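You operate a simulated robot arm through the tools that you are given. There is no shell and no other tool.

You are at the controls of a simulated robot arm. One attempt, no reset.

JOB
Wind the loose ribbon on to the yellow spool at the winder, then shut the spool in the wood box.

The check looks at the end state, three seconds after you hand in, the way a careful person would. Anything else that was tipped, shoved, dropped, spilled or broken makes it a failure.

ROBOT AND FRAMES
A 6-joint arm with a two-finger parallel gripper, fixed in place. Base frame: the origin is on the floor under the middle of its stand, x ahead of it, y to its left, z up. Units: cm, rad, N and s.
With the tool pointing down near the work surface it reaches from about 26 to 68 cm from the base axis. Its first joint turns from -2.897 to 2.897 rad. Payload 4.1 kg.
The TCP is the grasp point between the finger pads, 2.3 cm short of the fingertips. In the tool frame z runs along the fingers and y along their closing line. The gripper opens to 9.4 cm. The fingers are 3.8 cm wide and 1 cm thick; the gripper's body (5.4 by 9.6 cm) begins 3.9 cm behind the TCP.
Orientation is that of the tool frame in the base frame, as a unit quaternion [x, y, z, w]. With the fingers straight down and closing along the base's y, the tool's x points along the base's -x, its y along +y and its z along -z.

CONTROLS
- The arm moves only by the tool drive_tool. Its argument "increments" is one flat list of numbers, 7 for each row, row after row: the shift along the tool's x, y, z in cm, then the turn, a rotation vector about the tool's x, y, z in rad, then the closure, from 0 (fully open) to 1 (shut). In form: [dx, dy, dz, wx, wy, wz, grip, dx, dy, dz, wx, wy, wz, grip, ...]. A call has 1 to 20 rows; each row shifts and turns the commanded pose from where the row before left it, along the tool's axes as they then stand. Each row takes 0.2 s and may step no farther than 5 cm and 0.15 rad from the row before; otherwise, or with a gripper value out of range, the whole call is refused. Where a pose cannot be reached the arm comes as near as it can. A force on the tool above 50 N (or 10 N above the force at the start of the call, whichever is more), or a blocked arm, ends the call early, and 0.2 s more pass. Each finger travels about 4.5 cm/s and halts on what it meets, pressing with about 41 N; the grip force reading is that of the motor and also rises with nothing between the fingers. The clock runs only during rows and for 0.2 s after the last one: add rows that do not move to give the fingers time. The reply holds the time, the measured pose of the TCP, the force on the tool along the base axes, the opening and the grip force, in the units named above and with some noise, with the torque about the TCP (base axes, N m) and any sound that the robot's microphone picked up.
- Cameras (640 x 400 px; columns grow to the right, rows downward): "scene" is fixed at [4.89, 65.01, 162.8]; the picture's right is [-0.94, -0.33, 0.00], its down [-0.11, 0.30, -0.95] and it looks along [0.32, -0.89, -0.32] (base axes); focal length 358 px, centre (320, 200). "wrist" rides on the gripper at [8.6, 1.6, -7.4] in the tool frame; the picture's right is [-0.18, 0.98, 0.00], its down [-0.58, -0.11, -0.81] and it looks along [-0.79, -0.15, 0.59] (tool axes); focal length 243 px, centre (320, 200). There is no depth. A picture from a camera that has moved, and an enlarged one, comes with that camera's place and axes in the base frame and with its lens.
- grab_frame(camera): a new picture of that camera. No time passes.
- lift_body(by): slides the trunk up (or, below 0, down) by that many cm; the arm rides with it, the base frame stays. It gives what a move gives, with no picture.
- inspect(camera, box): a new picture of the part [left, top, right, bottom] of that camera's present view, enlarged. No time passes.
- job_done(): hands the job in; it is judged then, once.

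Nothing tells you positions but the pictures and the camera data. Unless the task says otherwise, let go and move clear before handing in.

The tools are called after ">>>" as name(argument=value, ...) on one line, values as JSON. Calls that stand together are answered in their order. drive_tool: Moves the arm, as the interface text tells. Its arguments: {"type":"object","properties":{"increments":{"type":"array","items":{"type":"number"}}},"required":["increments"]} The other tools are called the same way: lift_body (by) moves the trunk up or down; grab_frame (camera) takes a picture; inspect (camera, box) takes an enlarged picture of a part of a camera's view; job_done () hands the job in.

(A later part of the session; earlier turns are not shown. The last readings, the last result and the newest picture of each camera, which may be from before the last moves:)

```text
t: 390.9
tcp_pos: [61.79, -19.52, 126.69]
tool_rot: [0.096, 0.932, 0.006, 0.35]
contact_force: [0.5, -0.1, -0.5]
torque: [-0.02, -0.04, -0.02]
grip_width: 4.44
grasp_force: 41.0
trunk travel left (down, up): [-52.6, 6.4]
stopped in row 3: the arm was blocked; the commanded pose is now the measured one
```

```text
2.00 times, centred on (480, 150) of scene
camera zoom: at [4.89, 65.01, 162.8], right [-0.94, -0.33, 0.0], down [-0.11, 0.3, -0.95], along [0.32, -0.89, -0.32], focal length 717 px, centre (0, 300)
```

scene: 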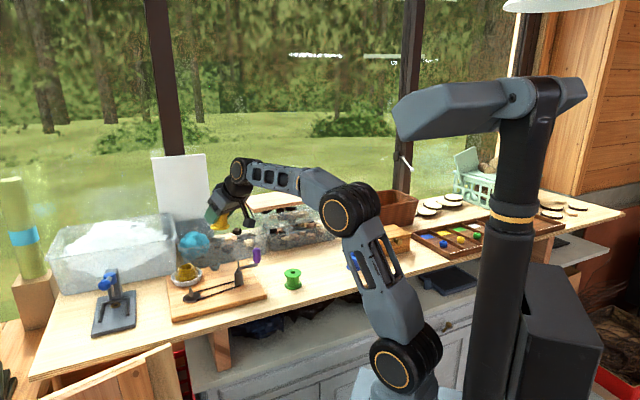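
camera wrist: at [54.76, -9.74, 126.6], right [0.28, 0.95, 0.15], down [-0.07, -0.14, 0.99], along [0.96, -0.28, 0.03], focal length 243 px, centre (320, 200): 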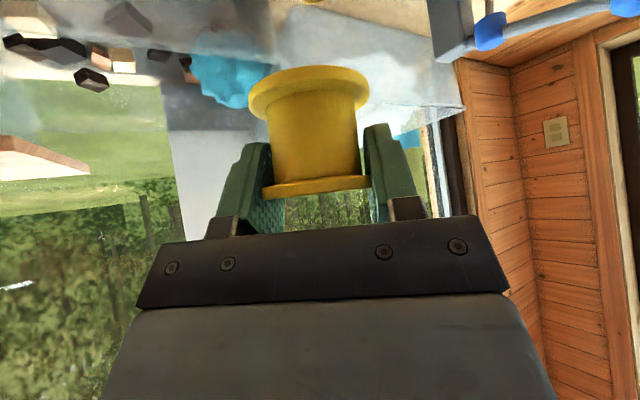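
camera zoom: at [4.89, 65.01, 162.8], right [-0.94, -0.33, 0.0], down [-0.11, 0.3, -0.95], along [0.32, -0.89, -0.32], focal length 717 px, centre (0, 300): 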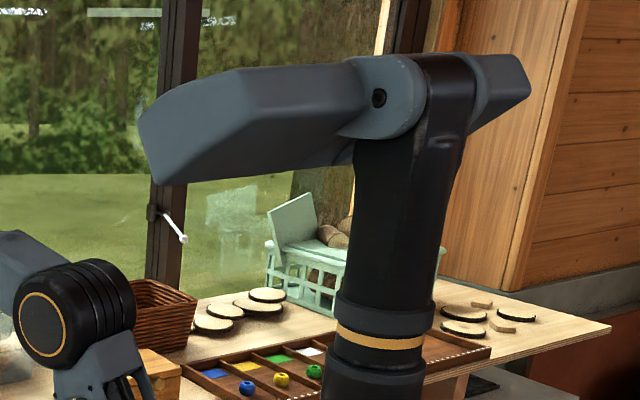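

The bump seems to come when the base lands on its other stop while the arm is slowing or paused. I'll reset once more and do the swing in one uninterrupted call, so the base lands while the arm is still moving.

>>> drive_tool(increments=[0, 0, 0, 0, 0, 0, 1, 0, 0, 0, 0, 0, 0, 1, 0, 0, 0, 0, 0, 0, 1, 0, 0, 0, 0, 0, 0, 1, 0, 0, 0, 0, 0, 0, 1, 0, 0, 0, 0, 0, 0, 1])

>>> drive_tool(increments=[0, 0, 0, 0, 0, 0, 1, 0, 0, 0, 0, 0, 0, 1, 0, 0, 0, 0, 0, 0, 1, 0, 0, 0, 0, 0, 0, 1, 0, 0, 0, 0, 0, 0, 1, 0, 0, 0, 0, 0, 0, 1])

>>> drive_tool(increments=[0, 0, 0, 0, 0, 0, 1, 0, 0, 0, 0, 0, 0, 1, 0, 0, 0, 0, 0, 0, 1, 0, 0, 0, 0, 0, 0, 1, 0, 0, 0, 0, 0, 0, 1, 0, 0, 0, 0, 0, 0, 1])

>>> drive_tool(increments=[0, 0, 0, 0, 0, 0, 1, 0, 0, 0, 0, 0, 0, 1, 0, 0, 0, 0, 0, 0, 1, 0, 0, 0, 0, 0, 0, 1, 0, 0, 0, 0, 0, 0, 1, 0, 0, 0, 0, 0, 0, 1])

```text
t: 391.3
tcp_pos: [59.17, -23.04, 126.68]
tool_rot: [0.101, 0.927, 0.019, 0.362]
contact_force: [0.0, 0.1, 0.2]
torque: [-0.04, -0.01, -0.01]
grip_width: 4.42
grasp_force: 41.3
trunk travel left (down, up): [-52.6, 6.4]
stopped in row 1: the arm was blocked; the commanded pose is now the measured one
```

```text
t: 391.6
tcp_pos: [56.67, -26.54, 126.5]
tool_rot: [0.106, 0.921, 0.032, 0.373]
contact_force: [0.2, 0.8, -0.8]
torque: [-0.01, 0.0, 0.0]
grip_width: 4.42
grasp_force: 41.6
trunk travel left (down, up): [-52.6, 6.4]
stopped in row 1: the arm was blocked; the commanded pose is now the measured one
```

```text
t: 391.9
tcp_pos: [53.46, -30.94, 126.07]
tool_rot: [0.111, 0.913, 0.05, 0.388]
contact_force: [0.5, -1.7, -1.1]
torque: [0.02, 0.03, 0.02]
grip_width: 4.42
grasp_force: 40.5
trunk travel left (down, up): [-52.6, 6.4]
stopped in row 1: the arm was blocked; the commanded pose is now the measured one
```

```text
t: 393.3
tcp_pos: [53.97, -30.11, 125.85]
tool_rot: [0.11, 0.917, 0.05, 0.381]
contact_force: [-0.5, -0.6, 0.0]
torque: [-0.01, 0.01, 0.05]
grip_width: 4.43
grasp_force: 41.6
trunk travel left (down, up): [-52.6, 6.4]
```

>>> drive_tool(increments=[0, 0, 0, 0, 0, 0, 1, 0, 0, 0, 0, 0, 0, 1, 0, 0, 0, 0.0368, 0.0103, 0.0128, 1, 0, 0, 0, 0.0368, 0.0103, 0.0128, 1, 0, 0, 0, 0.0368, 0.0103, 0.0128, 1, 0, 0, 0, 0.0368, 0.0103, 0.0128, 1, 0, 0, 0, 0.0368, 0.0103, 0.0128, 1, 0, 0, 0, 0.0368, 0.0103, 0.0128, 1, 0, 0, 0, 0.0368, 0.0103, 0.0128, 1, 0, 0, 0, 0.0368, 0.0103, 0.0128, 1, 0, 0, 0, 0.0368, 0.0103, 0.0128, 1, 0, 0, 0, 0, 0, 0, 1, 0, 0, 0, 0, 0, 0, 1])

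>>> drive_tool(increments=[-0.2, 0.08, 0.17, 0, 0, 0, 1, -0.4, 0.17, 0.34, 0, 0, 0, 1, -0.55, 0.23, 0.46, 0, 0, 0, 1, -0.55, 0.23, 0.46, 0, 0, 0, 1, -0.55, 0.23, 0.46, 0, 0, 0, 1, -0.55, 0.23, 0.46, 0, 0, 0, 1, -0.55, 0.23, 0.46, 0, 0, 0, 1, -0.55, 0.23, 0.46, 0, 0, 0, 1, -0.55, 0.23, 0.46, 0, 0, 0, 1, -0.55, 0.23, 0.46, 0, 0, 0, 1, -0.4, 0.17, 0.34, 0, 0, 0, 1, -0.15, 0.07, 0.13, 0, 0, 0, 1, 0, 0, 0, 0, 0, 0, 1, 0, 0, 0, 0, 0, 0, 1])

>>> drive_tool(increments=[0, 0, 0, 0, 0, 0, 1, 0, 0, 0, 0, 0, 0, 1, 0, 0, 0, 0, 0, 0, 1])

```text
t: 396.1
tcp_pos: [53.75, -30.61, 125.95]
tool_rot: [0.222, 0.92, -0.076, 0.313]
contact_force: [0.2, 0.1, -0.1]
torque: [0.01, -0.03, -0.01]
grip_width: 4.41
grasp_force: 41.1
trunk travel left (down, up): [-52.6, 6.4]
```

```text
t: 399.1
tcp_pos: [61.41, -31.89, 125.66]
tool_rot: [0.221, 0.921, -0.074, 0.313]
contact_force: [-0.5, -0.1, -0.2]
torque: [0.02, -0.02, -0.03]
grip_width: 4.41
grasp_force: 40.9
trunk travel left (down, up): [-52.6, 6.4]
```

```text
t: 399.9
tcp_pos: [61.44, -31.85, 125.68]
tool_rot: [0.221, 0.921, -0.075, 0.313]
contact_force: [1.1, -0.1, -1.2]
torque: [0.03, -0.02, 0.02]
grip_width: 4.42
grasp_force: 41.0
trunk travel left (down, up): [-52.6, 6.4]
```

Set at radius 69.2 and bearing -27.4°. Now one continuous swing to the spindle's bearing.

>>> drive_tool(increments=[0, 0.554, 0, -0.00485, 0, -0.00636, 1, 0.006, 1.038, -0.005, -0.0091, 0, -0.01193, 1, 0.0139, 1.557, -0.0106, -0.01364, 0, -0.01789, 1, 0.0139, 1.557, -0.0106, -0.01364, 0, -0.01789, 1, 0.0139, 1.557, -0.0106, -0.01364, 0, -0.01789, 1, 0.0139, 1.557, -0.0106, -0.01364, 0, -0.01789, 1, 0.0139, 1.557, -0.0106, -0.01364, 0, -0.01789, 1, 0.0139, 1.557, -0.0106, -0.01364, 0, -0.01789, 1, 0.0139, 1.557, -0.0106, -0.01364, 0, -0.01789, 1, 0.0139, 1.557, -0.0106, -0.01364, 0, -0.01789, 1, 0.0139, 1.557, -0.0106, -0.01364, 0, -0.01789, 1, 0.0139, 1.557, -0.0106, -0.01364, 0, -0.01789, 1, 0.0139, 1.557, -0.0106, -0.01364, 0, -0.01789, 1, 0.0139, 1.557, -0.0106, -0.01364, 0, -0.01789, 1, 0.0139, 1.557, -0.0106, -0.01364, 0, -0.01789, 1, 0.0139, 1.557, -0.0106, -0.01364, 0, -0.01789, 1, 0.0139, 1.557, -0.0106, -0.01364, 0, -0.01789, 1, 0.009, 1.246, -0.007, -0.01092, 0, -0.01431, 1, 0.004, 0.692, -0.003, -0.00606, 0, -0.00795, 1, 0, 0.311, 0, -0.00273, 0, -0.00358, 1])

>>> inspect(camera="scene", box=[320, 50, 640, 250])

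>>> drive_tool(increments=[0, 0, 0, 0, 0, 0, 1])

>>> drive_tool(increments=[0, 0, 0, 0, 0, 0, 1, 0, 0, 0, 0, 0, 0, 1])

```text
t: 403.3
tcp_pos: [64.54, -15.15, 126.65]
tool_rot: [0.083, 0.937, -0.011, 0.34]
contact_force: [-0.4, -0.8, 0.4]
torque: [-0.01, -0.01, -0.01]
grip_width: 4.42
grasp_force: 41.6
trunk travel left (down, up): [-52.6, 6.4]
stopped in row 16: the arm was blocked; the commanded pose is now the measured one
```

```text
2.00 times, centred on (480, 150) of scene
camera zoom: at [4.89, 65.01, 162.8], right [-0.94, -0.33, 0.0], down [-0.11, 0.3, -0.95], along [0.32, -0.89, -0.32], focal length 717 px, centre (0, 300)
```

zoom: 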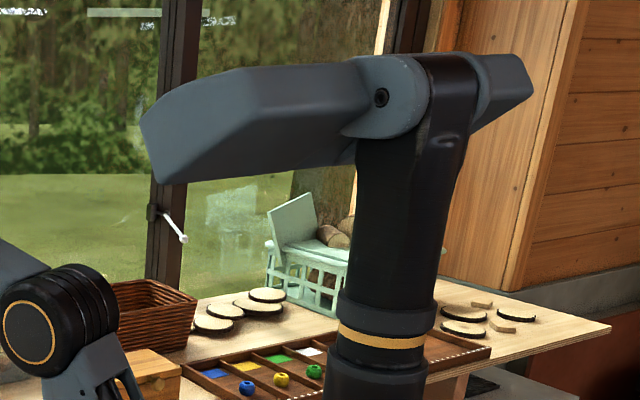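

```text
t: 403.6
tcp_pos: [61.96, -18.98, 126.7]
tool_rot: [0.09, 0.932, 0.004, 0.35]
contact_force: [0.4, 0.8, 0.2]
torque: [-0.02, -0.01, -0.02]
grip_width: 4.41
grasp_force: 40.7
trunk travel left (down, up): [-52.6, 6.4]
stopped in row 1: the arm was blocked; the commanded pose is now the measured one
```

```text
t: 404.2
tcp_pos: [62.71, -18.09, 126.34]
tool_rot: [0.086, 0.934, 0.001, 0.347]
contact_force: [-0.8, -0.7, -0.8]
torque: [-0.01, 0.0, 0.02]
grip_width: 4.44
grasp_force: 40.7
trunk travel left (down, up): [-52.6, 6.4]
```

Working through the shove positions, they all match one quantity: the arm's sideways turning moment along the rocking direction. It's too large in my current pose, but pointing the hand to the left and keeping the wrist on the right lowers it. I'll settle and set up that pose, approaching along the rocking direction.

>>> drive_tool(increments=[0, 0, 0, 0, 0, 0, 1, 0, 0, 0, 0, 0, 0, 1, 0, 0, 0, 0, 0, 0, 1, 0, 0, 0, 0, 0, 0, 1, 0, 0, 0, 0, 0, 0, 1, 0, 0, 0, 0, 0, 0, 1])

>>> drive_tool(increments=[0, 0, 0, 0, 0, 0, 1, 0, 0, 0, 0, 0, 0, 1, 0, 0, 0, 0, 0, 0, 1, 0, 0, 0, 0, 0, 0, 1, 0, 0, 0, 0, 0, 0, 1, 0, 0, 0, 0, 0, 0, 1])

>>> drive_tool(increments=[0, 0, 0, 0, 0, 0, 1, 0, 0, 0, 0, 0, 0, 1, 0, 0, 0, 0, 0, 0, 1, 0, 0, 0, 0, 0, 0, 1, 0, 0, 0, 0, 0, 0, 1, 0, 0, 0, 0, 0, 0, 1])

>>> drive_tool(increments=[0, 0, 0, 0, 0, 0, 1, 0, 0, 0, 0, 0, 0, 1, 0, 0, 0, 0, 0, 0, 1, 0, 0, 0, 0, 0, 0, 1, 0, 0, 0, 0, 0, 0, 1, 0, 0, 0, 0, 0, 0, 1])

```text
t: 405.0
tcp_pos: [58.96, -22.83, 126.92]
tool_rot: [0.099, 0.925, 0.019, 0.366]
contact_force: [0.6, 0.0, 0.3]
torque: [-0.03, -0.01, -0.01]
grip_width: 4.44
grasp_force: 40.4
trunk travel left (down, up): [-52.6, 6.4]
stopped in row 4: the arm was blocked; the commanded pose is now the measured one
```

```text
t: 405.4
tcp_pos: [56.15, -27.04, 126.57]
tool_rot: [0.102, 0.921, 0.034, 0.375]
contact_force: [0.6, 0.0, -0.5]
torque: [-0.02, 0.04, -0.02]
grip_width: 4.44
grasp_force: 41.0
trunk travel left (down, up): [-52.6, 6.4]
stopped in row 1: the arm was blocked; the commanded pose is now the measured one
```

```text
t: 406.9
tcp_pos: [53.57, -30.43, 126.22]
tool_rot: [0.107, 0.914, 0.045, 0.388]
contact_force: [0.9, 0.0, -0.6]
torque: [0.03, 0.03, 0.0]
grip_width: 4.38
grasp_force: 40.6
trunk travel left (down, up): [-52.6, 6.4]
stopped in row 6: the arm was blocked; the commanded pose is now the measured one
```

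```text
t: 408.3
tcp_pos: [54.81, -28.76, 126.23]
tool_rot: [0.103, 0.916, 0.041, 0.385]
contact_force: [0.3, 0.1, -0.4]
torque: [0.0, 0.0, 0.01]
grip_width: 4.4
grasp_force: 40.3
trunk travel left (down, up): [-52.6, 6.4]
```

>>> drive_tool(increments=[0, 0, 0, -0.0239, 0.0096, -0.0384, 1, 0, 0, 0, -0.0239, 0.0096, -0.0384, 1, 0, 0, 0, -0.0239, 0.0096, -0.0384, 1, 0, 0, 0, -0.0239, 0.0096, -0.0384, 1, 0, 0, 0, -0.0239, 0.0096, -0.0384, 1, 0, 0, 0, -0.0239, 0.0096, -0.0384, 1, 0, 0, 0, -0.0239, 0.0096, -0.0384, 1, 0, 0, 0, -0.0239, 0.0096, -0.0384, 1, 0, 0, 0, -0.0239, 0.0096, -0.0384, 1, 0, 0, 0, -0.0239, 0.0096, -0.0384, 1, 0, 0, 0, -0.0239, 0.0096, -0.0384, 1, 0, 0, 0, -0.0239, 0.0096, -0.0384, 1, 0, 0, 0, -0.0239, 0.0096, -0.0384, 1, 0, 0, 0, -0.0239, 0.0096, -0.0384, 1, 0, 0, 0, -0.0239, 0.0096, -0.0384, 1, 0, 0, 0, -0.0239, 0.0096, -0.0384, 1, 0, 0, 0, -0.0239, 0.0096, -0.0384, 1, 0, 0, 0, -0.0239, 0.0096, -0.0384, 1, 0, 0, 0, -0.0239, 0.0096, -0.0384, 1, 0, 0, 0, -0.0239, 0.0096, -0.0384, 1])

>>> drive_tool(increments=[0, 0, 0, 0, 0, 0, 1, 0, 0, 0, 0, 0, 0, 1, 0, 0, 0, 0, 0, 0, 1])

>>> grab_frame(camera="scene")

>>> grab_frame(camera="wrist")

```text
t: 408.8
tcp_pos: [50.43, -34.49, 125.76]
tool_rot: [0.083, 0.91, 0.066, 0.401]
contact_force: [0.4, 0.7, -0.5]
torque: [0.04, 0.04, 0.0]
grip_width: 4.39
grasp_force: 40.7
trunk travel left (down, up): [-52.6, 6.4]
stopped in row 2: the arm was blocked; the commanded pose is now the measured one
```

```text
t: 409.6
tcp_pos: [52.13, -32.65, 125.62]
tool_rot: [0.078, 0.915, 0.062, 0.392]
contact_force: [-1.4, -0.2, -0.2]
torque: [0.05, -0.01, -0.03]
grip_width: 4.41
grasp_force: 40.9
trunk travel left (down, up): [-52.6, 6.4]
```

```text
taken
```

scene: 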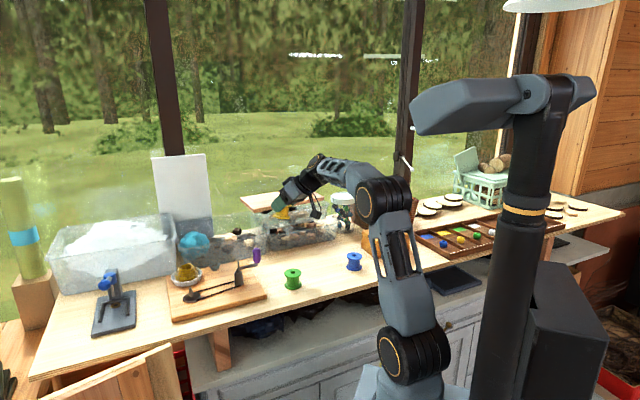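

```text
taken
camera wrist: at [41.03, -29.68, 124.95], right [0.22, 0.93, 0.3], down [-0.2, -0.26, 0.94], along [0.95, -0.27, 0.13], focal length 243 px, centre (320, 200)
```

wrist: 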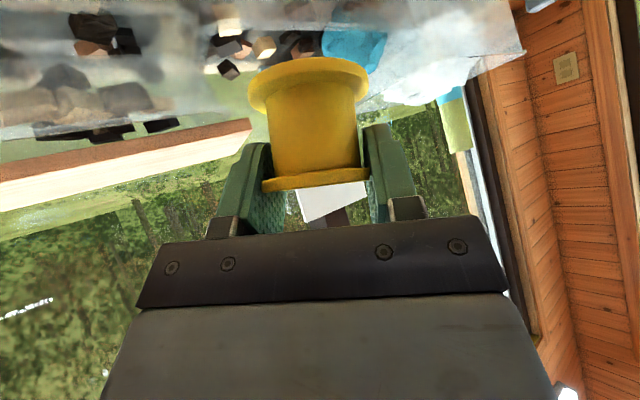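

>>> drive_tool(increments=[0, 0, 0, 0, 0, 0, 1, 0, 0, 0, 0, 0, 0, 1, 0, 0, 0, 0, 0, 0, 1, 0, 0, 0, 0, 0, 0, 1, 0, 0, 0, 0, 0, 0, 1, 0, 0, 0, 0, 0, 0, 1, 0, 0, 0, 0, 0, 0, 1, 0, 0, 0, 0, 0, 0, 1])

>>> drive_tool(increments=[0, 0, 0, 0, 0, 0, 1, 0, 0, 0, 0, 0, 0, 1, 0, 0, 0, 0, 0, 0, 1, 0, 0, 0, 0, 0, 0, 1, 0, 0, 0, 0, 0, 0, 1])

>>> drive_tool(increments=[0, 0, 0, 0, 0, 0, 1, 0, 0, 0, 0, 0, 0, 1, 0, 0, 0, 0, 0, 0, 1, 0, 0, 0, 0, 0, 0, 1, 0, 0, 0, 0, 0, 0, 1])

```text
t: 411.4
tcp_pos: [51.45, -33.42, 125.66]
tool_rot: [0.081, 0.914, 0.063, 0.393]
contact_force: [0.2, -0.1, -1.0]
torque: [-0.01, 0.0, 0.0]
grip_width: 4.41
grasp_force: 41.1
trunk travel left (down, up): [-52.6, 6.4]
```

```text
t: 412.6
tcp_pos: [51.2, -33.53, 125.66]
tool_rot: [0.08, 0.913, 0.064, 0.395]
contact_force: [-0.4, 0.7, -0.7]
torque: [0.02, -0.04, -0.02]
grip_width: 4.4
grasp_force: 41.1
trunk travel left (down, up): [-52.6, 6.4]
```

```text
t: 413.8
tcp_pos: [51.34, -33.6, 125.65]
tool_rot: [0.08, 0.913, 0.064, 0.395]
contact_force: [0.1, 0.6, -0.3]
torque: [-0.01, 0.01, 0.02]
grip_width: 4.42
grasp_force: 41.0
trunk travel left (down, up): [-52.6, 6.4]
```

>>> drive_tool(increments=[0, 0, 0, -0.0213, 0.0111, -0.0366, 1, 0, 0, 0, -0.0213, 0.0111, -0.0366, 1, 0, 0, 0, -0.0213, 0.0111, -0.0366, 1, 0, 0, 0, -0.0213, 0.0111, -0.0366, 1, 0, 0, 0, -0.0213, 0.0111, -0.0366, 1, 0, 0, 0, -0.0213, 0.0111, -0.0366, 1, 0, 0, 0, -0.0213, 0.0111, -0.0366, 1, 0, 0, 0, -0.0213, 0.0111, -0.0366, 1, 0, 0, 0, -0.0213, 0.0111, -0.0366, 1, 0, 0, 0, -0.0213, 0.0111, -0.0366, 1, 0, 0, 0, -0.0213, 0.0111, -0.0366, 1, 0, 0, 0, -0.0213, 0.0111, -0.0366, 1, 0, 0, 0, -0.0213, 0.0111, -0.0366, 1, 0, 0, 0, -0.0213, 0.0111, -0.0366, 1, 0, 0, 0, -0.0213, 0.0111, -0.0366, 1, 0, 0, 0, -0.0213, 0.0111, -0.0366, 1, 0, 0, 0, -0.0213, 0.0111, -0.0366, 1, 0, 0, 0, -0.0213, 0.0111, -0.0366, 1, 0, 0, 0, -0.0213, 0.0111, -0.0366, 1, 0, 0, 0, -0.0213, 0.0111, -0.0366, 1])

>>> drive_tool(increments=[0, 0, 0, 0, 0, 0, 1, 0, 0, 0, 0, 0, 0, 1, 0, 0, 0, 0, 0, 0, 1])

>>> grab_frame(camera="scene")

>>> grab_frame(camera="wrist")

```text
t: 418.0
tcp_pos: [51.22, -33.58, 125.66]
tool_rot: [-0.34, 0.885, 0.114, 0.297]
contact_force: [-0.4, 0.5, 0.3]
torque: [-0.01, -0.01, 0.0]
grip_width: 4.41
grasp_force: 41.1
trunk travel left (down, up): [-52.6, 6.4]
```

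```text
t: 418.8
tcp_pos: [51.24, -33.64, 125.64]
tool_rot: [-0.34, 0.885, 0.115, 0.297]
contact_force: [-0.3, -0.6, 0.5]
torque: [0.02, 0.01, -0.02]
grip_width: 4.41
grasp_force: 41.1
trunk travel left (down, up): [-52.6, 6.4]
```

```text
taken
```

scene: 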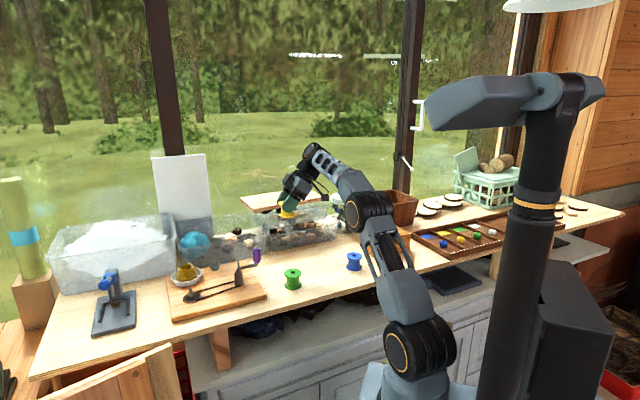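

```text
taken
camera wrist: at [41.95, -40.03, 126.44], right [-0.55, 0.83, 0.11], down [0.06, -0.1, 0.99], along [0.83, 0.55, 0.01], focal length 243 px, centre (320, 200)
```

wrist: 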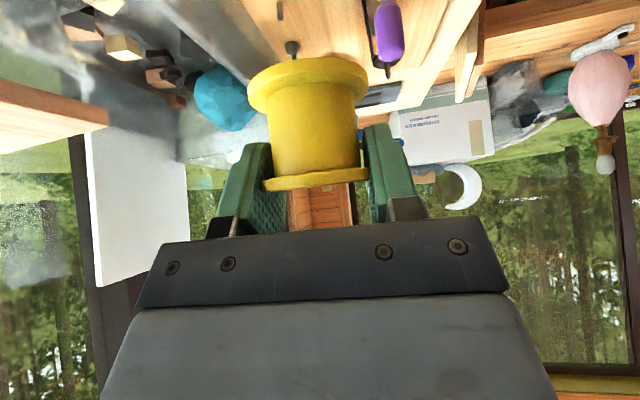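

This pose is steady and upright. I'll move to a point about 20 cm short of the spindle, still in the upright zone, at z 122.

>>> drive_tool(increments=[-0.168, 0.079, 0.227, 0, 0, 0, 1, -0.337, 0.158, 0.454, 0, 0, 0, 1, -0.561, 0.264, 0.756, 0, 0, 0, 1, -0.561, 0.264, 0.756, 0, 0, 0, 1, -0.561, 0.264, 0.756, 0, 0, 0, 1, -0.561, 0.264, 0.756, 0, 0, 0, 1, -0.561, 0.264, 0.756, 0, 0, 0, 1, -0.561, 0.264, 0.756, 0, 0, 0, 1, -0.561, 0.264, 0.756, 0, 0, 0, 1, -0.561, 0.264, 0.756, 0, 0, 0, 1, -0.561, 0.264, 0.756, 0, 0, 0, 1, -0.561, 0.264, 0.756, 0, 0, 0, 1, -0.561, 0.264, 0.756, 0, 0, 0, 1, -0.561, 0.264, 0.756, 0, 0, 0, 1, -0.393, 0.185, 0.529, 0, 0, 0, 1, -0.224, 0.106, 0.302, 0, 0, 0, 1, 0, 0, 0, 0, 0, 0, 1])

>>> drive_tool(increments=[0, 0, 0, 0, 0, 0, 1, 0, 0, 0, 0, 0, 0, 1, 0, 0, 0, 0, 0, 0, 1])

>>> grab_frame(camera="scene")

>>> grab_frame(camera="wrist")

```text
t: 422.4
tcp_pos: [58.27, -22.39, 121.99]
tool_rot: [-0.34, 0.885, 0.115, 0.298]
contact_force: [0.8, -0.8, 0.8]
torque: [0.02, -0.06, 0.0]
grip_width: 4.41
grasp_force: 41.4
trunk travel left (down, up): [-52.6, 6.4]
```

```text
t: 423.2
tcp_pos: [58.27, -22.45, 121.8]
tool_rot: [-0.34, 0.885, 0.115, 0.298]
contact_force: [-0.4, -0.5, -0.3]
torque: [-0.03, -0.01, -0.02]
grip_width: 4.42
grasp_force: 40.8
trunk travel left (down, up): [-52.6, 6.4]
```

```text
taken
```

scene: 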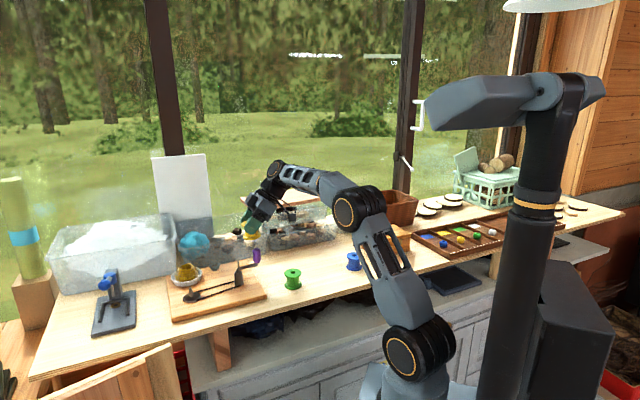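

```text
taken
camera wrist: at [48.9, -28.77, 122.73], right [-0.55, 0.83, 0.11], down [0.06, -0.1, 0.99], along [0.83, 0.55, 0.01], focal length 243 px, centre (320, 200)
```

wrist: 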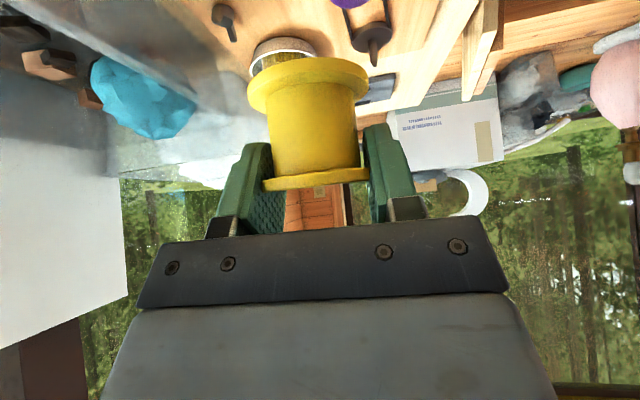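

The pin is in view ahead and the base is still upright. Now the brisk run along the rocking direction to above the spindle.

>>> drive_tool(increments=[-0.305, 0.1133, 0.2325, 0, 0, 0, 1, -0.61, 0.2266, 0.465, 0, 0, 0, 1, -1.067, 0.3965, 0.8138, 0, 0, 0, 1, -1.067, 0.3965, 0.8138, 0, 0, 0, 1, -1.067, 0.3965, 0.8138, 0, 0, 0, 1, -1.067, 0.3965, 0.8138, 0, 0, 0, 1, -1.067, 0.3965, 0.8138, 0, 0, 0, 1, -1.067, 0.3965, 0.8138, 0, 0, 0, 1, -1.067, 0.3965, 0.8138, 0, 0, 0, 1, -1.067, 0.3965, 0.8138, 0, 0, 0, 1, -1.067, 0.3965, 0.8138, 0, 0, 0, 1, -1.067, 0.3965, 0.8138, 0, 0, 0, 1, -1.067, 0.3965, 0.8138, 0, 0, 0, 1, -1.067, 0.3965, 0.8138, 0, 0, 0, 1, -0.61, 0.2266, 0.465, 0, 0, 0, 1, -0.457, 0.17, 0.349, 0, 0, 0, 1, -0.305, 0.1133, 0.2325, 0, 0, 0, 1, -0.114, 0.0425, 0.0872, 0, 0, 0, 1, 0, 0, 0, 0, 0, 0, 1])

>>> inspect(camera="scene", box=[320, 50, 640, 250])

>>> drive_tool(increments=[0, 0, 0, 0, 0, 0, 1, 0, 0, 0, 0, 0, 0, 1])

>>> drive_tool(increments=[0, 0, 0, 0, 0, 0, 1, 0, 0, 0, 0, 0, 0, 1, 0, 0, 0, 0, 0, 0, 1])

```text
t: 426.7
tcp_pos: [65.22, -10.42, 123.3]
tool_rot: [-0.332, 0.878, 0.123, 0.323]
contact_force: [-0.3, 0.3, -0.1]
torque: [-0.02, 0.0, -0.03]
grip_width: 4.42
grasp_force: 40.9
trunk travel left (down, up): [-52.6, 6.4]
stopped in row 17: the arm was blocked; the commanded pose is now the measured one
```

```text
2.00 times, centred on (480, 150) of scene
camera zoom: at [4.89, 65.01, 162.8], right [-0.94, -0.33, 0.0], down [-0.11, 0.3, -0.95], along [0.32, -0.89, -0.32], focal length 717 px, centre (0, 300)
```

zoom: 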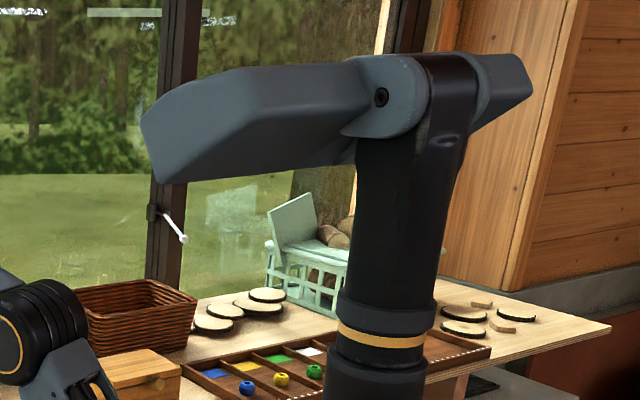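

```text
t: 427.3
tcp_pos: [65.5, -9.85, 122.76]
tool_rot: [-0.335, 0.879, 0.125, 0.317]
contact_force: [0.6, 0.0, 0.0]
torque: [0.0, 0.01, 0.01]
grip_width: 4.4
grasp_force: 41.1
trunk travel left (down, up): [-52.6, 6.4]
```

```text
t: 428.1
tcp_pos: [66.09, -9.12, 122.72]
tool_rot: [-0.335, 0.879, 0.122, 0.317]
contact_force: [0.3, 0.9, 0.1]
torque: [0.02, -0.08, -0.02]
grip_width: 4.41
grasp_force: 41.1
trunk travel left (down, up): [-52.6, 6.4]
```

>>> drive_tool(increments=[0, 0, 0, 0, 0, 0, 1, 0, 0, 0, 0, 0, 0, 1, 0, 0, 0, 0, 0, 0, 1, 0, 0, 0, 0, 0, 0, 1])

>>> inspect(camera="scene", box=[320, 50, 640, 250])

>>> drive_tool(increments=[0, 0, 0, 0, 0, 0, 1, 0, 0, 0, 0, 0, 0, 1, 0, 0, 0, 0, 0, 0, 1, 0, 0, 0, 0, 0, 0, 1, 0, 0, 0, 0, 0, 0, 1, 0, 0, 0, 0, 0, 0, 1, 0, 0, 0, 0, 0, 0, 1, 0, 0, 0, 0, 0, 0, 1])

>>> grab_frame(camera="wrist")

```text
t: 429.1
tcp_pos: [65.71, -9.71, 122.91]
tool_rot: [-0.334, 0.878, 0.123, 0.319]
contact_force: [0.0, -0.5, -0.5]
torque: [0.03, -0.01, -0.01]
grip_width: 4.41
grasp_force: 41.5
trunk travel left (down, up): [-52.6, 6.4]
```

```text
2.00 times, centred on (480, 150) of scene
camera zoom: at [4.89, 65.01, 162.8], right [-0.94, -0.33, 0.0], down [-0.11, 0.3, -0.95], along [0.32, -0.89, -0.32], focal length 717 px, centre (0, 300)
```

zoom: 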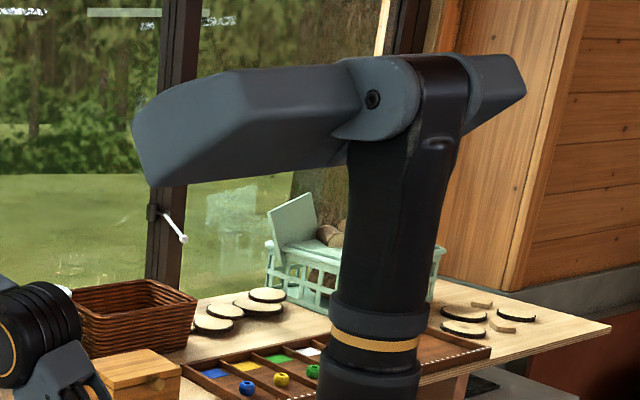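

```text
t: 430.9
tcp_pos: [65.65, -9.57, 122.83]
tool_rot: [-0.334, 0.878, 0.123, 0.32]
contact_force: [-0.6, -0.2, -1.2]
torque: [0.02, 0.02, 0.0]
grip_width: 4.42
grasp_force: 40.5
trunk travel left (down, up): [-52.6, 6.4]
```

```text
taken
camera wrist: at [56.29, -15.83, 123.09], right [-0.55, 0.83, 0.12], down [0.02, -0.13, 0.99], along [0.84, 0.55, 0.06], focal length 243 px, centre (320, 200)
```

wrist: 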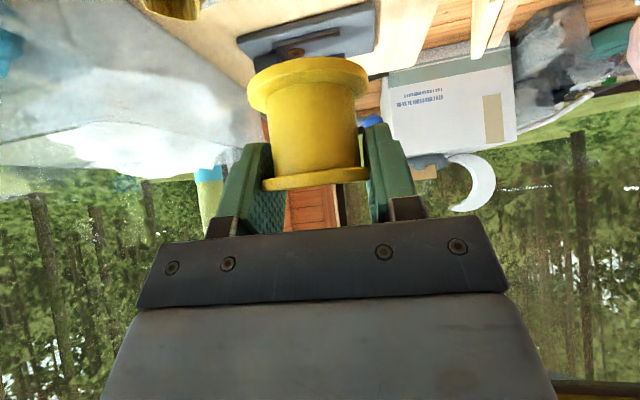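

It re-referenced but is now resting steadily only 5 cm short of the spindle. I'll level the small tilt gently and descend straight down, which has always been safe.

>>> drive_tool(increments=[0, 0, 0, 0, 0.003, -0.0004, 1, 0, 0, 0, 0, 0.003, -0.0004, 1, 0, 0, 0, 0, 0.003, -0.0004, 1, 0, 0, 0, 0, 0.003, -0.0004, 1, 0, 0, 0, 0, 0.003, -0.0004, 1, 0, 0, 0, 0, 0.003, -0.0004, 1, 0, 0, 0, 0, 0.003, -0.0004, 1, 0, 0, 0, 0, 0.003, -0.0004, 1, 0, 0, 0, 0, 0.003, -0.0004, 1, 0, 0, 0, 0, 0.003, -0.0004, 1, 0, 0, 0, 0, 0.003, -0.0004, 1, 0, 0, 0, 0, 0.003, -0.0004, 1, 0, 0, 0, 0, 0.003, -0.0004, 1, 0, 0, 0, 0, 0.003, -0.0004, 1, 0, 0, 0, 0, 0.003, 0, 1, 0, 0, 0, 0, 0.003, 0, 1, 0, 0, 0, 0, 0, 0, 1])

>>> drive_tool(increments=[0.09, 0, 0.12, 0, 0, 0, 1, 0.18, 0, 0.24, 0, 0, 0, 1, 0.273, 0, 0.358, 0, 0, 0, 1, 0.273, 0, 0.358, 0, 0, 0, 1, 0.273, 0, 0.358, 0, 0, 0, 1, 0.273, 0, 0.358, 0, 0, 0, 1, 0.273, 0, 0.358, 0, 0, 0, 1, 0.273, 0, 0.358, 0, 0, 0, 1, 0.273, 0, 0.358, 0, 0, 0, 1, 0.273, 0, 0.358, 0, 0, 0, 1, 0.273, 0, 0.358, 0, 0, 0, 1, 0.273, 0, 0.358, 0, 0, 0, 1, 0.273, 0, 0.358, 0, 0, 0, 1, 0.273, 0, 0.358, 0, 0, 0, 1, 0.273, 0, 0.358, 0, 0, 0, 1, 0.273, 0, 0.358, 0, 0, 0, 1, 0.273, 0, 0.358, 0, 0, 0, 1, 0.18, 0, 0.24, 0, 0, 0, 1, 0.09, 0, 0.12, 0, 0, 0, 1, 0, 0, 0, 0, 0, 0, 1])

>>> grab_frame(camera="wrist")

>>> inspect(camera="scene", box=[160, 215, 280, 315])

```text
t: 434.5
tcp_pos: [65.66, -9.56, 122.86]
tool_rot: [-0.338, 0.885, 0.114, 0.298]
contact_force: [-0.4, 1.0, -0.9]
torque: [0.0, -0.05, 0.0]
grip_width: 4.41
grasp_force: 41.2
trunk travel left (down, up): [-52.6, 6.4]
```

```text
t: 438.7
tcp_pos: [65.7, -9.45, 115.24]
tool_rot: [-0.339, 0.885, 0.114, 0.298]
contact_force: [0.8, -0.8, 0.3]
torque: [0.03, -0.01, -0.02]
grip_width: 4.43
grasp_force: 41.0
trunk travel left (down, up): [-52.6, 6.4]
```

```text
taken
camera wrist: at [56.23, -15.84, 115.98], right [-0.55, 0.83, 0.11], down [0.05, -0.1, 0.99], along [0.84, 0.55, 0.01], focal length 243 px, centre (320, 200)
```

wrist: 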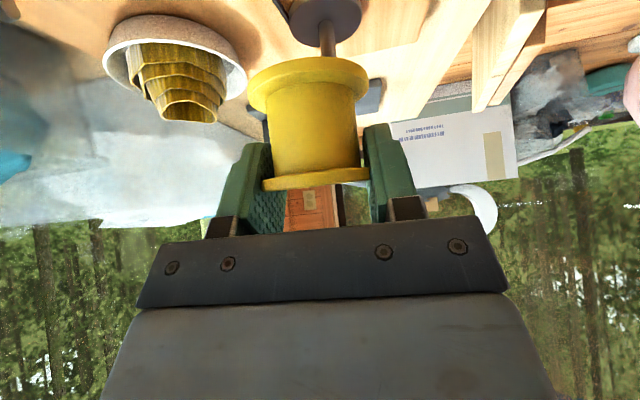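

```text
4.00 times, centred on (220, 265) of scene
camera zoom: at [4.89, 65.01, 162.8], right [-0.94, -0.33, 0.0], down [-0.11, 0.3, -0.95], along [0.32, -0.89, -0.32], focal length 1434 px, centre (720, -60)
```

zoom: 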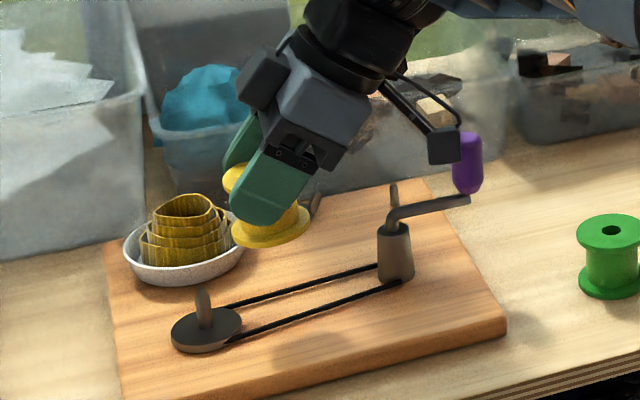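

The pin is right ahead of the spool in the wrist view. I'll enlarge it to compute the exact remaining offset.

>>> inspect(camera="wrist", box=[240, 0, 400, 100])

>>> inspect(camera="wrist", box=[230, 40, 390, 200])

>>> inspect(camera="scene", box=[190, 240, 250, 310])

```text
4.00 times, centred on (320, 50) of wrist
camera zoom: at [56.23, -15.84, 115.98], right [-0.55, 0.83, 0.11], down [0.05, -0.1, 0.99], along [0.84, 0.55, 0.01], focal length 970 px, centre (320, 800)
```

zoom: 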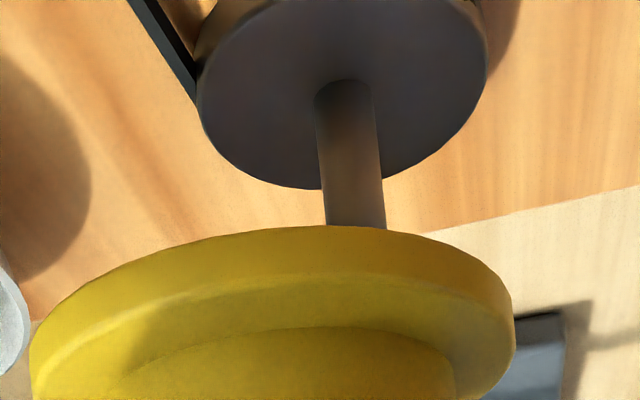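

```text
2.50 times, centred on (310, 120) of wrist
camera zoom: at [56.23, -15.84, 115.98], right [-0.55, 0.83, 0.11], down [0.05, -0.1, 0.99], along [0.84, 0.55, 0.01], focal length 606 px, centre (345, 400)
```

zoom: 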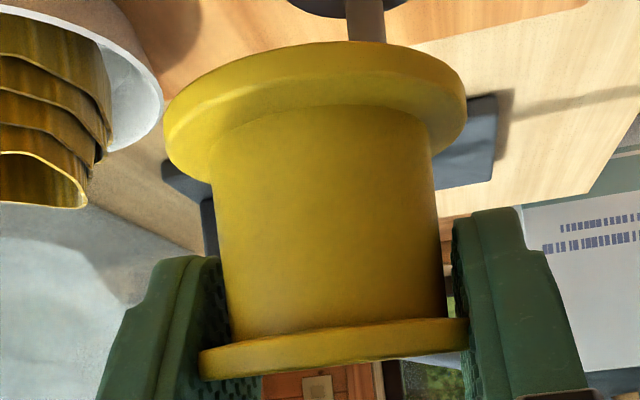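

```text
5.71 times, centred on (220, 275) of scene
camera zoom: at [4.89, 65.01, 162.8], right [-0.94, -0.33, 0.0], down [-0.11, 0.3, -0.95], along [0.32, -0.89, -0.32], focal length 2049 px, centre (891, -229)
```

zoom: 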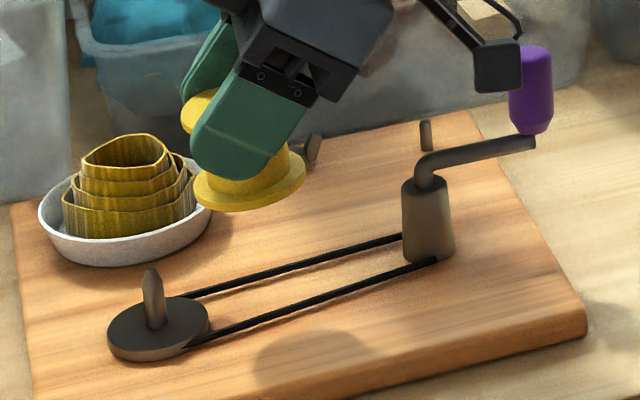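

The spool is level, and the spindle is 5.1 cm ahead, so the TCP target is (68.8, -5.5). I'll creep there at 0.15 cm per row, still above the pin.

>>> drive_tool(increments=[-0.06, 0.013, 0.045, 0, 0, 0, 1, -0.1174, 0.0265, 0.0895, 0, 0, 0, 1, -0.1174, 0.0265, 0.0895, 0, 0, 0, 1, -0.1174, 0.0265, 0.0895, 0, 0, 0, 1, -0.1174, 0.0265, 0.0895, 0, 0, 0, 1, -0.1174, 0.0265, 0.0895, 0, 0, 0, 1, -0.1174, 0.0265, 0.0895, 0, 0, 0, 1, -0.1174, 0.0265, 0.0895, 0, 0, 0, 1, -0.1174, 0.0265, 0.0895, 0, 0, 0, 1, -0.1174, 0.0265, 0.0895, 0, 0, 0, 1, -0.06, 0.013, 0.045, 0, 0, 0, 1])

>>> drive_tool(increments=[-0.06, 0.013, 0.045, 0, 0, 0, 1, -0.1174, 0.0265, 0.0895, 0, 0, 0, 1, -0.1174, 0.0265, 0.0895, 0, 0, 0, 1, -0.1174, 0.0265, 0.0895, 0, 0, 0, 1, -0.1174, 0.0265, 0.0895, 0, 0, 0, 1, -0.1174, 0.0265, 0.0895, 0, 0, 0, 1, -0.1174, 0.0265, 0.0895, 0, 0, 0, 1, -0.1174, 0.0265, 0.0895, 0, 0, 0, 1, -0.1174, 0.0265, 0.0895, 0, 0, 0, 1, -0.1174, 0.0265, 0.0895, 0, 0, 0, 1, -0.06, 0.013, 0.045, 0, 0, 0, 1])

```text
t: 441.1
tcp_pos: [66.64, -8.31, 115.26]
tool_rot: [-0.339, 0.885, 0.113, 0.298]
contact_force: [0.9, 0.8, -0.1]
torque: [-0.02, -0.02, -0.02]
grip_width: 4.4
grasp_force: 40.6
trunk travel left (down, up): [-52.6, 6.4]
```

```text
t: 443.5
tcp_pos: [67.65, -7.04, 115.25]
tool_rot: [-0.339, 0.885, 0.114, 0.298]
contact_force: [0.4, -0.1, -0.2]
torque: [0.03, 0.02, -0.02]
grip_width: 4.4
grasp_force: 41.0
trunk travel left (down, up): [-52.6, 6.4]
```

No shove, and only 2 cm remain. I'll continue the same way.

>>> drive_tool(increments=[-0.06, 0.013, 0.045, 0, 0, 0, 1, -0.1174, 0.0265, 0.0895, 0, 0, 0, 1, -0.1174, 0.0265, 0.0895, 0, 0, 0, 1, -0.1174, 0.0265, 0.0895, 0, 0, 0, 1, -0.1174, 0.0265, 0.0895, 0, 0, 0, 1, -0.1174, 0.0265, 0.0895, 0, 0, 0, 1, -0.06, 0.013, 0.045, 0, 0, 0, 1])

>>> drive_tool(increments=[-0.06, 0.013, 0.045, 0, 0, 0, 1, -0.1174, 0.0265, 0.0895, 0, 0, 0, 1, -0.1174, 0.0265, 0.0895, 0, 0, 0, 1, -0.1174, 0.0265, 0.0895, 0, 0, 0, 1, -0.1174, 0.0265, 0.0895, 0, 0, 0, 1, -0.1174, 0.0265, 0.0895, 0, 0, 0, 1, -0.1, 0.022, 0.075, 0, 0, 0, 1, 0, 0, 0, 0, 0, 0, 1])

>>> inspect(camera="wrist", box=[240, 0, 400, 100])

>>> inspect(camera="scene", box=[170, 235, 250, 315])

```text
t: 445.1
tcp_pos: [68.16, -6.28, 115.29]
tool_rot: [-0.338, 0.885, 0.114, 0.298]
contact_force: [0.1, 0.9, -0.2]
torque: [0.02, 0.02, -0.01]
grip_width: 4.4
grasp_force: 41.3
trunk travel left (down, up): [-52.6, 6.4]
```

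```text
t: 446.9
tcp_pos: [68.73, -5.52, 115.21]
tool_rot: [-0.339, 0.885, 0.114, 0.297]
contact_force: [0.1, 0.5, -0.5]
torque: [0.0, -0.02, 0.0]
grip_width: 4.42
grasp_force: 40.8
trunk travel left (down, up): [-52.6, 6.4]
```

```text
4.00 times, centred on (320, 50) of wrist
camera zoom: at [59.29, -11.94, 115.97], right [-0.55, 0.83, 0.11], down [0.05, -0.1, 0.99], along [0.84, 0.55, 0.01], focal length 970 px, centre (320, 800)
```

zoom: 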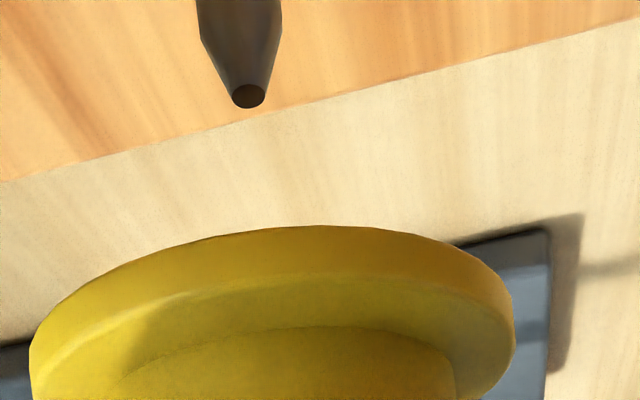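

```text
5.00 times, centred on (210, 275) of scene
camera zoom: at [4.89, 65.01, 162.8], right [-0.94, -0.33, 0.0], down [-0.11, 0.3, -0.95], along [0.32, -0.89, -0.32], focal length 1793 px, centre (870, -175)
```

zoom: 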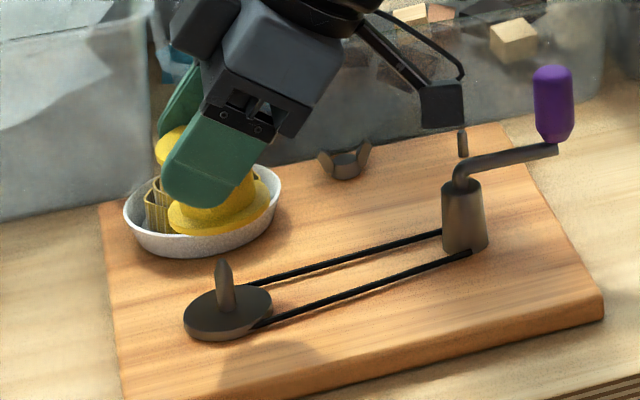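

I'm directly above the spindle at (68.7, -5.5). The wrist view puts the spool axis in line with the pin, and I'll check the other direction with the scene camera before lowering.

>>> inspect(camera="scene", box=[185, 255, 235, 310])

>>> inspect(camera="wrist", box=[230, 0, 390, 200])

```text
7.27 times, centred on (210, 282) of scene
camera zoom: at [4.89, 65.01, 162.8], right [-0.94, -0.33, 0.0], down [-0.11, 0.3, -0.95], along [0.32, -0.89, -0.32], focal length 2608 px, centre (1120, -400)
```

zoom: 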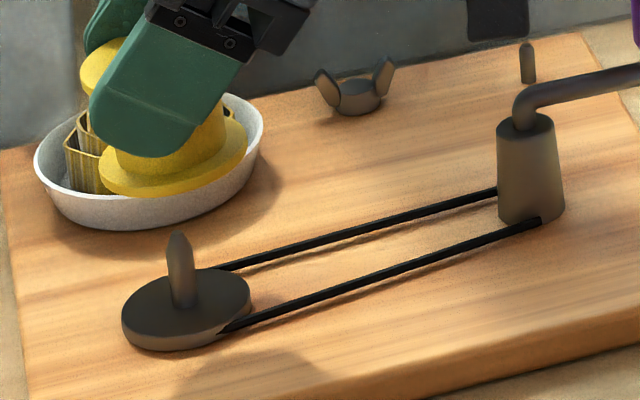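

```text
2.00 times, centred on (310, 100) of wrist
camera zoom: at [59.29, -11.94, 115.97], right [-0.55, 0.83, 0.11], down [0.05, -0.1, 0.99], along [0.84, 0.55, 0.01], focal length 485 px, centre (340, 400)
```

zoom: 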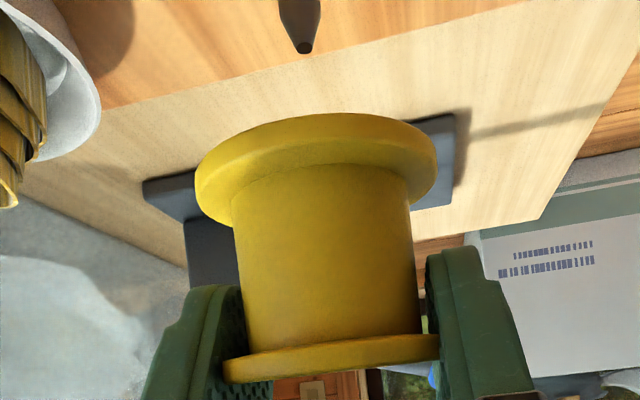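

Both views agree the spool axis is within about 0.15 cm of the pin. I'll nudge 0.1 cm forward and lower straight down slowly while watching the force.

>>> drive_tool(increments=[-0.04, 0, 0.03, 0, 0, 0, 1, -0.04, 0, 0.03, 0, 0, 0, 1, 0.06, 0, 0.08, 0, 0, 0, 1, 0.12, 0, 0.16, 0, 0, 0, 1, 0.15, 0, 0.2, 0, 0, 0, 1, 0.15, 0, 0.2, 0, 0, 0, 1, 0.15, 0, 0.2, 0, 0, 0, 1, 0.15, 0, 0.2, 0, 0, 0, 1, 0.15, 0, 0.2, 0, 0, 0, 1, 0.15, 0, 0.2, 0, 0, 0, 1, 0.12, 0, 0.16, 0, 0, 0, 1, 0.06, 0, 0.08, 0, 0, 0, 1, 0, 0, 0, 0, 0, 0, 1])

>>> inspect(camera="wrist", box=[230, 0, 390, 200])

>>> inspect(camera="scene", box=[175, 250, 235, 310])

```text
t: 449.7
tcp_pos: [68.85, -5.46, 113.15]
tool_rot: [-0.339, 0.885, 0.114, 0.298]
contact_force: [0.0, 0.4, -0.9]
torque: [0.01, 0.01, 0.01]
grip_width: 4.42
grasp_force: 41.2
trunk travel left (down, up): [-52.6, 6.4]
```

```text
2.00 times, centred on (310, 100) of wrist
camera zoom: at [59.46, -11.77, 113.83], right [-0.55, 0.83, 0.11], down [0.05, -0.1, 0.99], along [0.84, 0.55, 0.01], focal length 485 px, centre (340, 400)
```

zoom: 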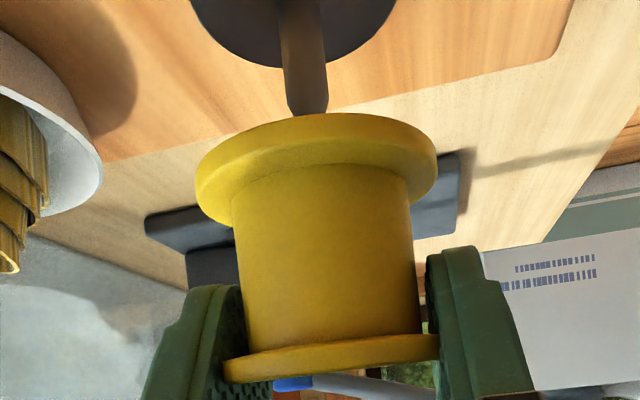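

```text
6.67 times, centred on (205, 280) of scene
camera zoom: at [4.89, 65.01, 162.8], right [-0.94, -0.33, 0.0], down [-0.11, 0.3, -0.95], along [0.32, -0.89, -0.32], focal length 2390 px, centre (1087, -333)
```

zoom: 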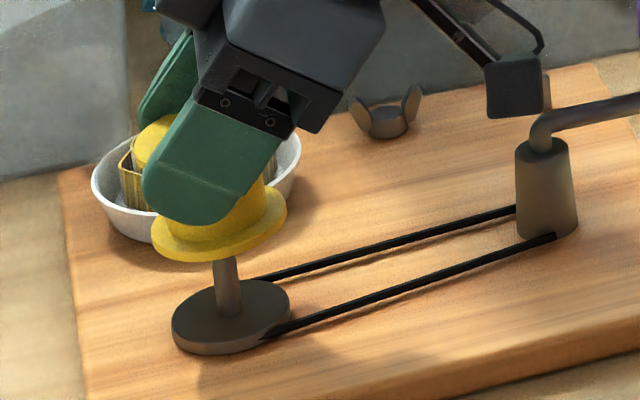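

Aligned in both views. I'll continue down in 1 cm stages.

>>> drive_tool(increments=[0.06, 0, 0.08, 0, 0, 0, 1, 0.12, 0, 0.16, 0, 0, 0, 1, 0.12, 0, 0.16, 0, 0, 0, 1, 0.12, 0, 0.16, 0, 0, 0, 1, 0.12, 0, 0.16, 0, 0, 0, 1, 0.12, 0, 0.16, 0, 0, 0, 1, 0.06, 0, 0.08, 0, 0, 0, 1, 0, 0, 0, 0, 0, 0, 1])

>>> drive_tool(increments=[0.06, 0, 0.08, 0, 0, 0, 1, 0.12, 0, 0.16, 0, 0, 0, 1, 0.12, 0, 0.16, 0, 0, 0, 1, 0.12, 0, 0.16, 0, 0, 0, 1, 0.12, 0, 0.16, 0, 0, 0, 1, 0.06, 0, 0.08, 0, 0, 0, 1, 0, 0, 0, 0, 0, 0, 1])

>>> inspect(camera="scene", box=[175, 250, 235, 310])

```text
t: 451.5
tcp_pos: [68.77, -5.58, 111.98]
tool_rot: [-0.339, 0.885, 0.114, 0.298]
contact_force: [-0.2, -0.7, -0.3]
torque: [-0.01, 0.03, -0.02]
grip_width: 4.39
grasp_force: 41.3
trunk travel left (down, up): [-52.6, 6.4]
```

```text
t: 453.1
tcp_pos: [68.77, -5.48, 111.07]
tool_rot: [-0.338, 0.885, 0.113, 0.299]
contact_force: [-0.5, -0.1, 0.0]
torque: [0.0, -0.01, -0.01]
grip_width: 4.41
grasp_force: 40.4
trunk travel left (down, up): [-52.6, 6.4]
```

```text
6.67 times, centred on (205, 280) of scene
camera zoom: at [4.89, 65.01, 162.8], right [-0.94, -0.33, 0.0], down [-0.11, 0.3, -0.95], along [0.32, -0.89, -0.32], focal length 2390 px, centre (1087, -333)
```

zoom: 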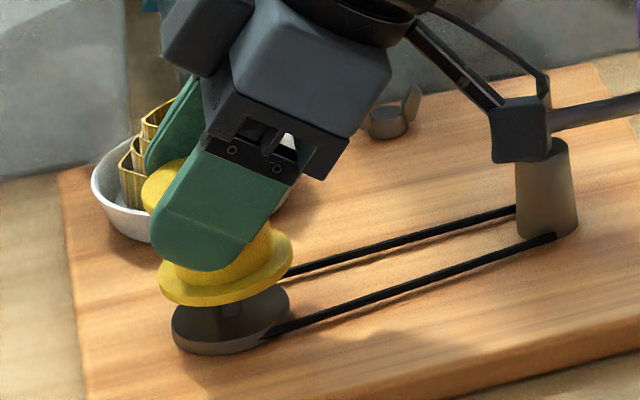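

The pin is inside the hole with no contact force. I'll continue down until the spool seats.

>>> drive_tool(increments=[0.06, 0, 0.08, 0, 0, 0, 1, 0.12, 0, 0.16, 0, 0, 0, 1, 0.12, 0, 0.16, 0, 0, 0, 1, 0.12, 0, 0.16, 0, 0, 0, 1, 0.12, 0, 0.16, 0, 0, 0, 1, 0.06, 0, 0.08, 0, 0, 0, 1, 0, 0, 0, 0, 0, 0, 1])

>>> drive_tool(increments=[0.06, 0, 0.08, 0, 0, 0, 1, 0.09, 0, 0.12, 0, 0, 0, 1, 0.09, 0, 0.12, 0, 0, 0, 1, 0.06, 0, 0.08, 0, 0, 0, 1, 0, 0, 0, 0, 0, 0, 1])

>>> drive_tool(increments=[0.06, 0, 0.08, 0, 0, 0, 1, 0.06, 0, 0.08, 0, 0, 0, 1, 0, 0, 0, 0, 0, 0, 1])

>>> inspect(camera="scene", box=[175, 250, 235, 310])

```text
t: 454.0
tcp_pos: [65.93, -8.74, 111.45]
tool_rot: [-0.336, 0.877, 0.124, 0.32]
contact_force: [6.2, 16.5, 6.5]
torque: [0.91, -0.48, 0.21]
grip_width: 4.47
grasp_force: 41.1
trunk travel left (down, up): [-52.6, 6.4]
stopped in row 4: the arm was blocked; the commanded pose is now the measured one
```

```text
t: 455.2
tcp_pos: [66.27, -8.79, 110.49]
tool_rot: [-0.335, 0.879, 0.123, 0.317]
contact_force: [4.6, 19.2, 7.7]
torque: [0.94, -0.37, 0.35]
grip_width: 4.51
grasp_force: 41.3
trunk travel left (down, up): [-52.6, 6.4]
```

```text
t: 456.0
tcp_pos: [66.22, -8.8, 110.5]
tool_rot: [-0.336, 0.878, 0.123, 0.317]
contact_force: [0.8, 18.5, 13.2]
torque: [1.08, -0.38, 0.43]
grip_width: 4.51
grasp_force: 41.0
trunk travel left (down, up): [-52.6, 6.4]
```

```text
6.67 times, centred on (205, 280) of scene
camera zoom: at [4.89, 65.01, 162.8], right [-0.94, -0.33, 0.0], down [-0.11, 0.3, -0.95], along [0.32, -0.89, -0.32], focal length 2390 px, centre (1087, -333)
```

zoom: 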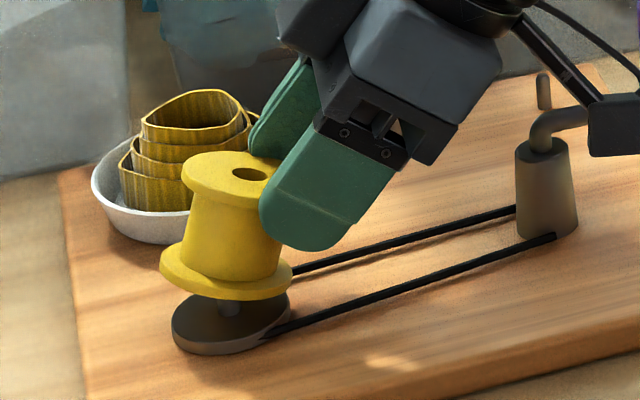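

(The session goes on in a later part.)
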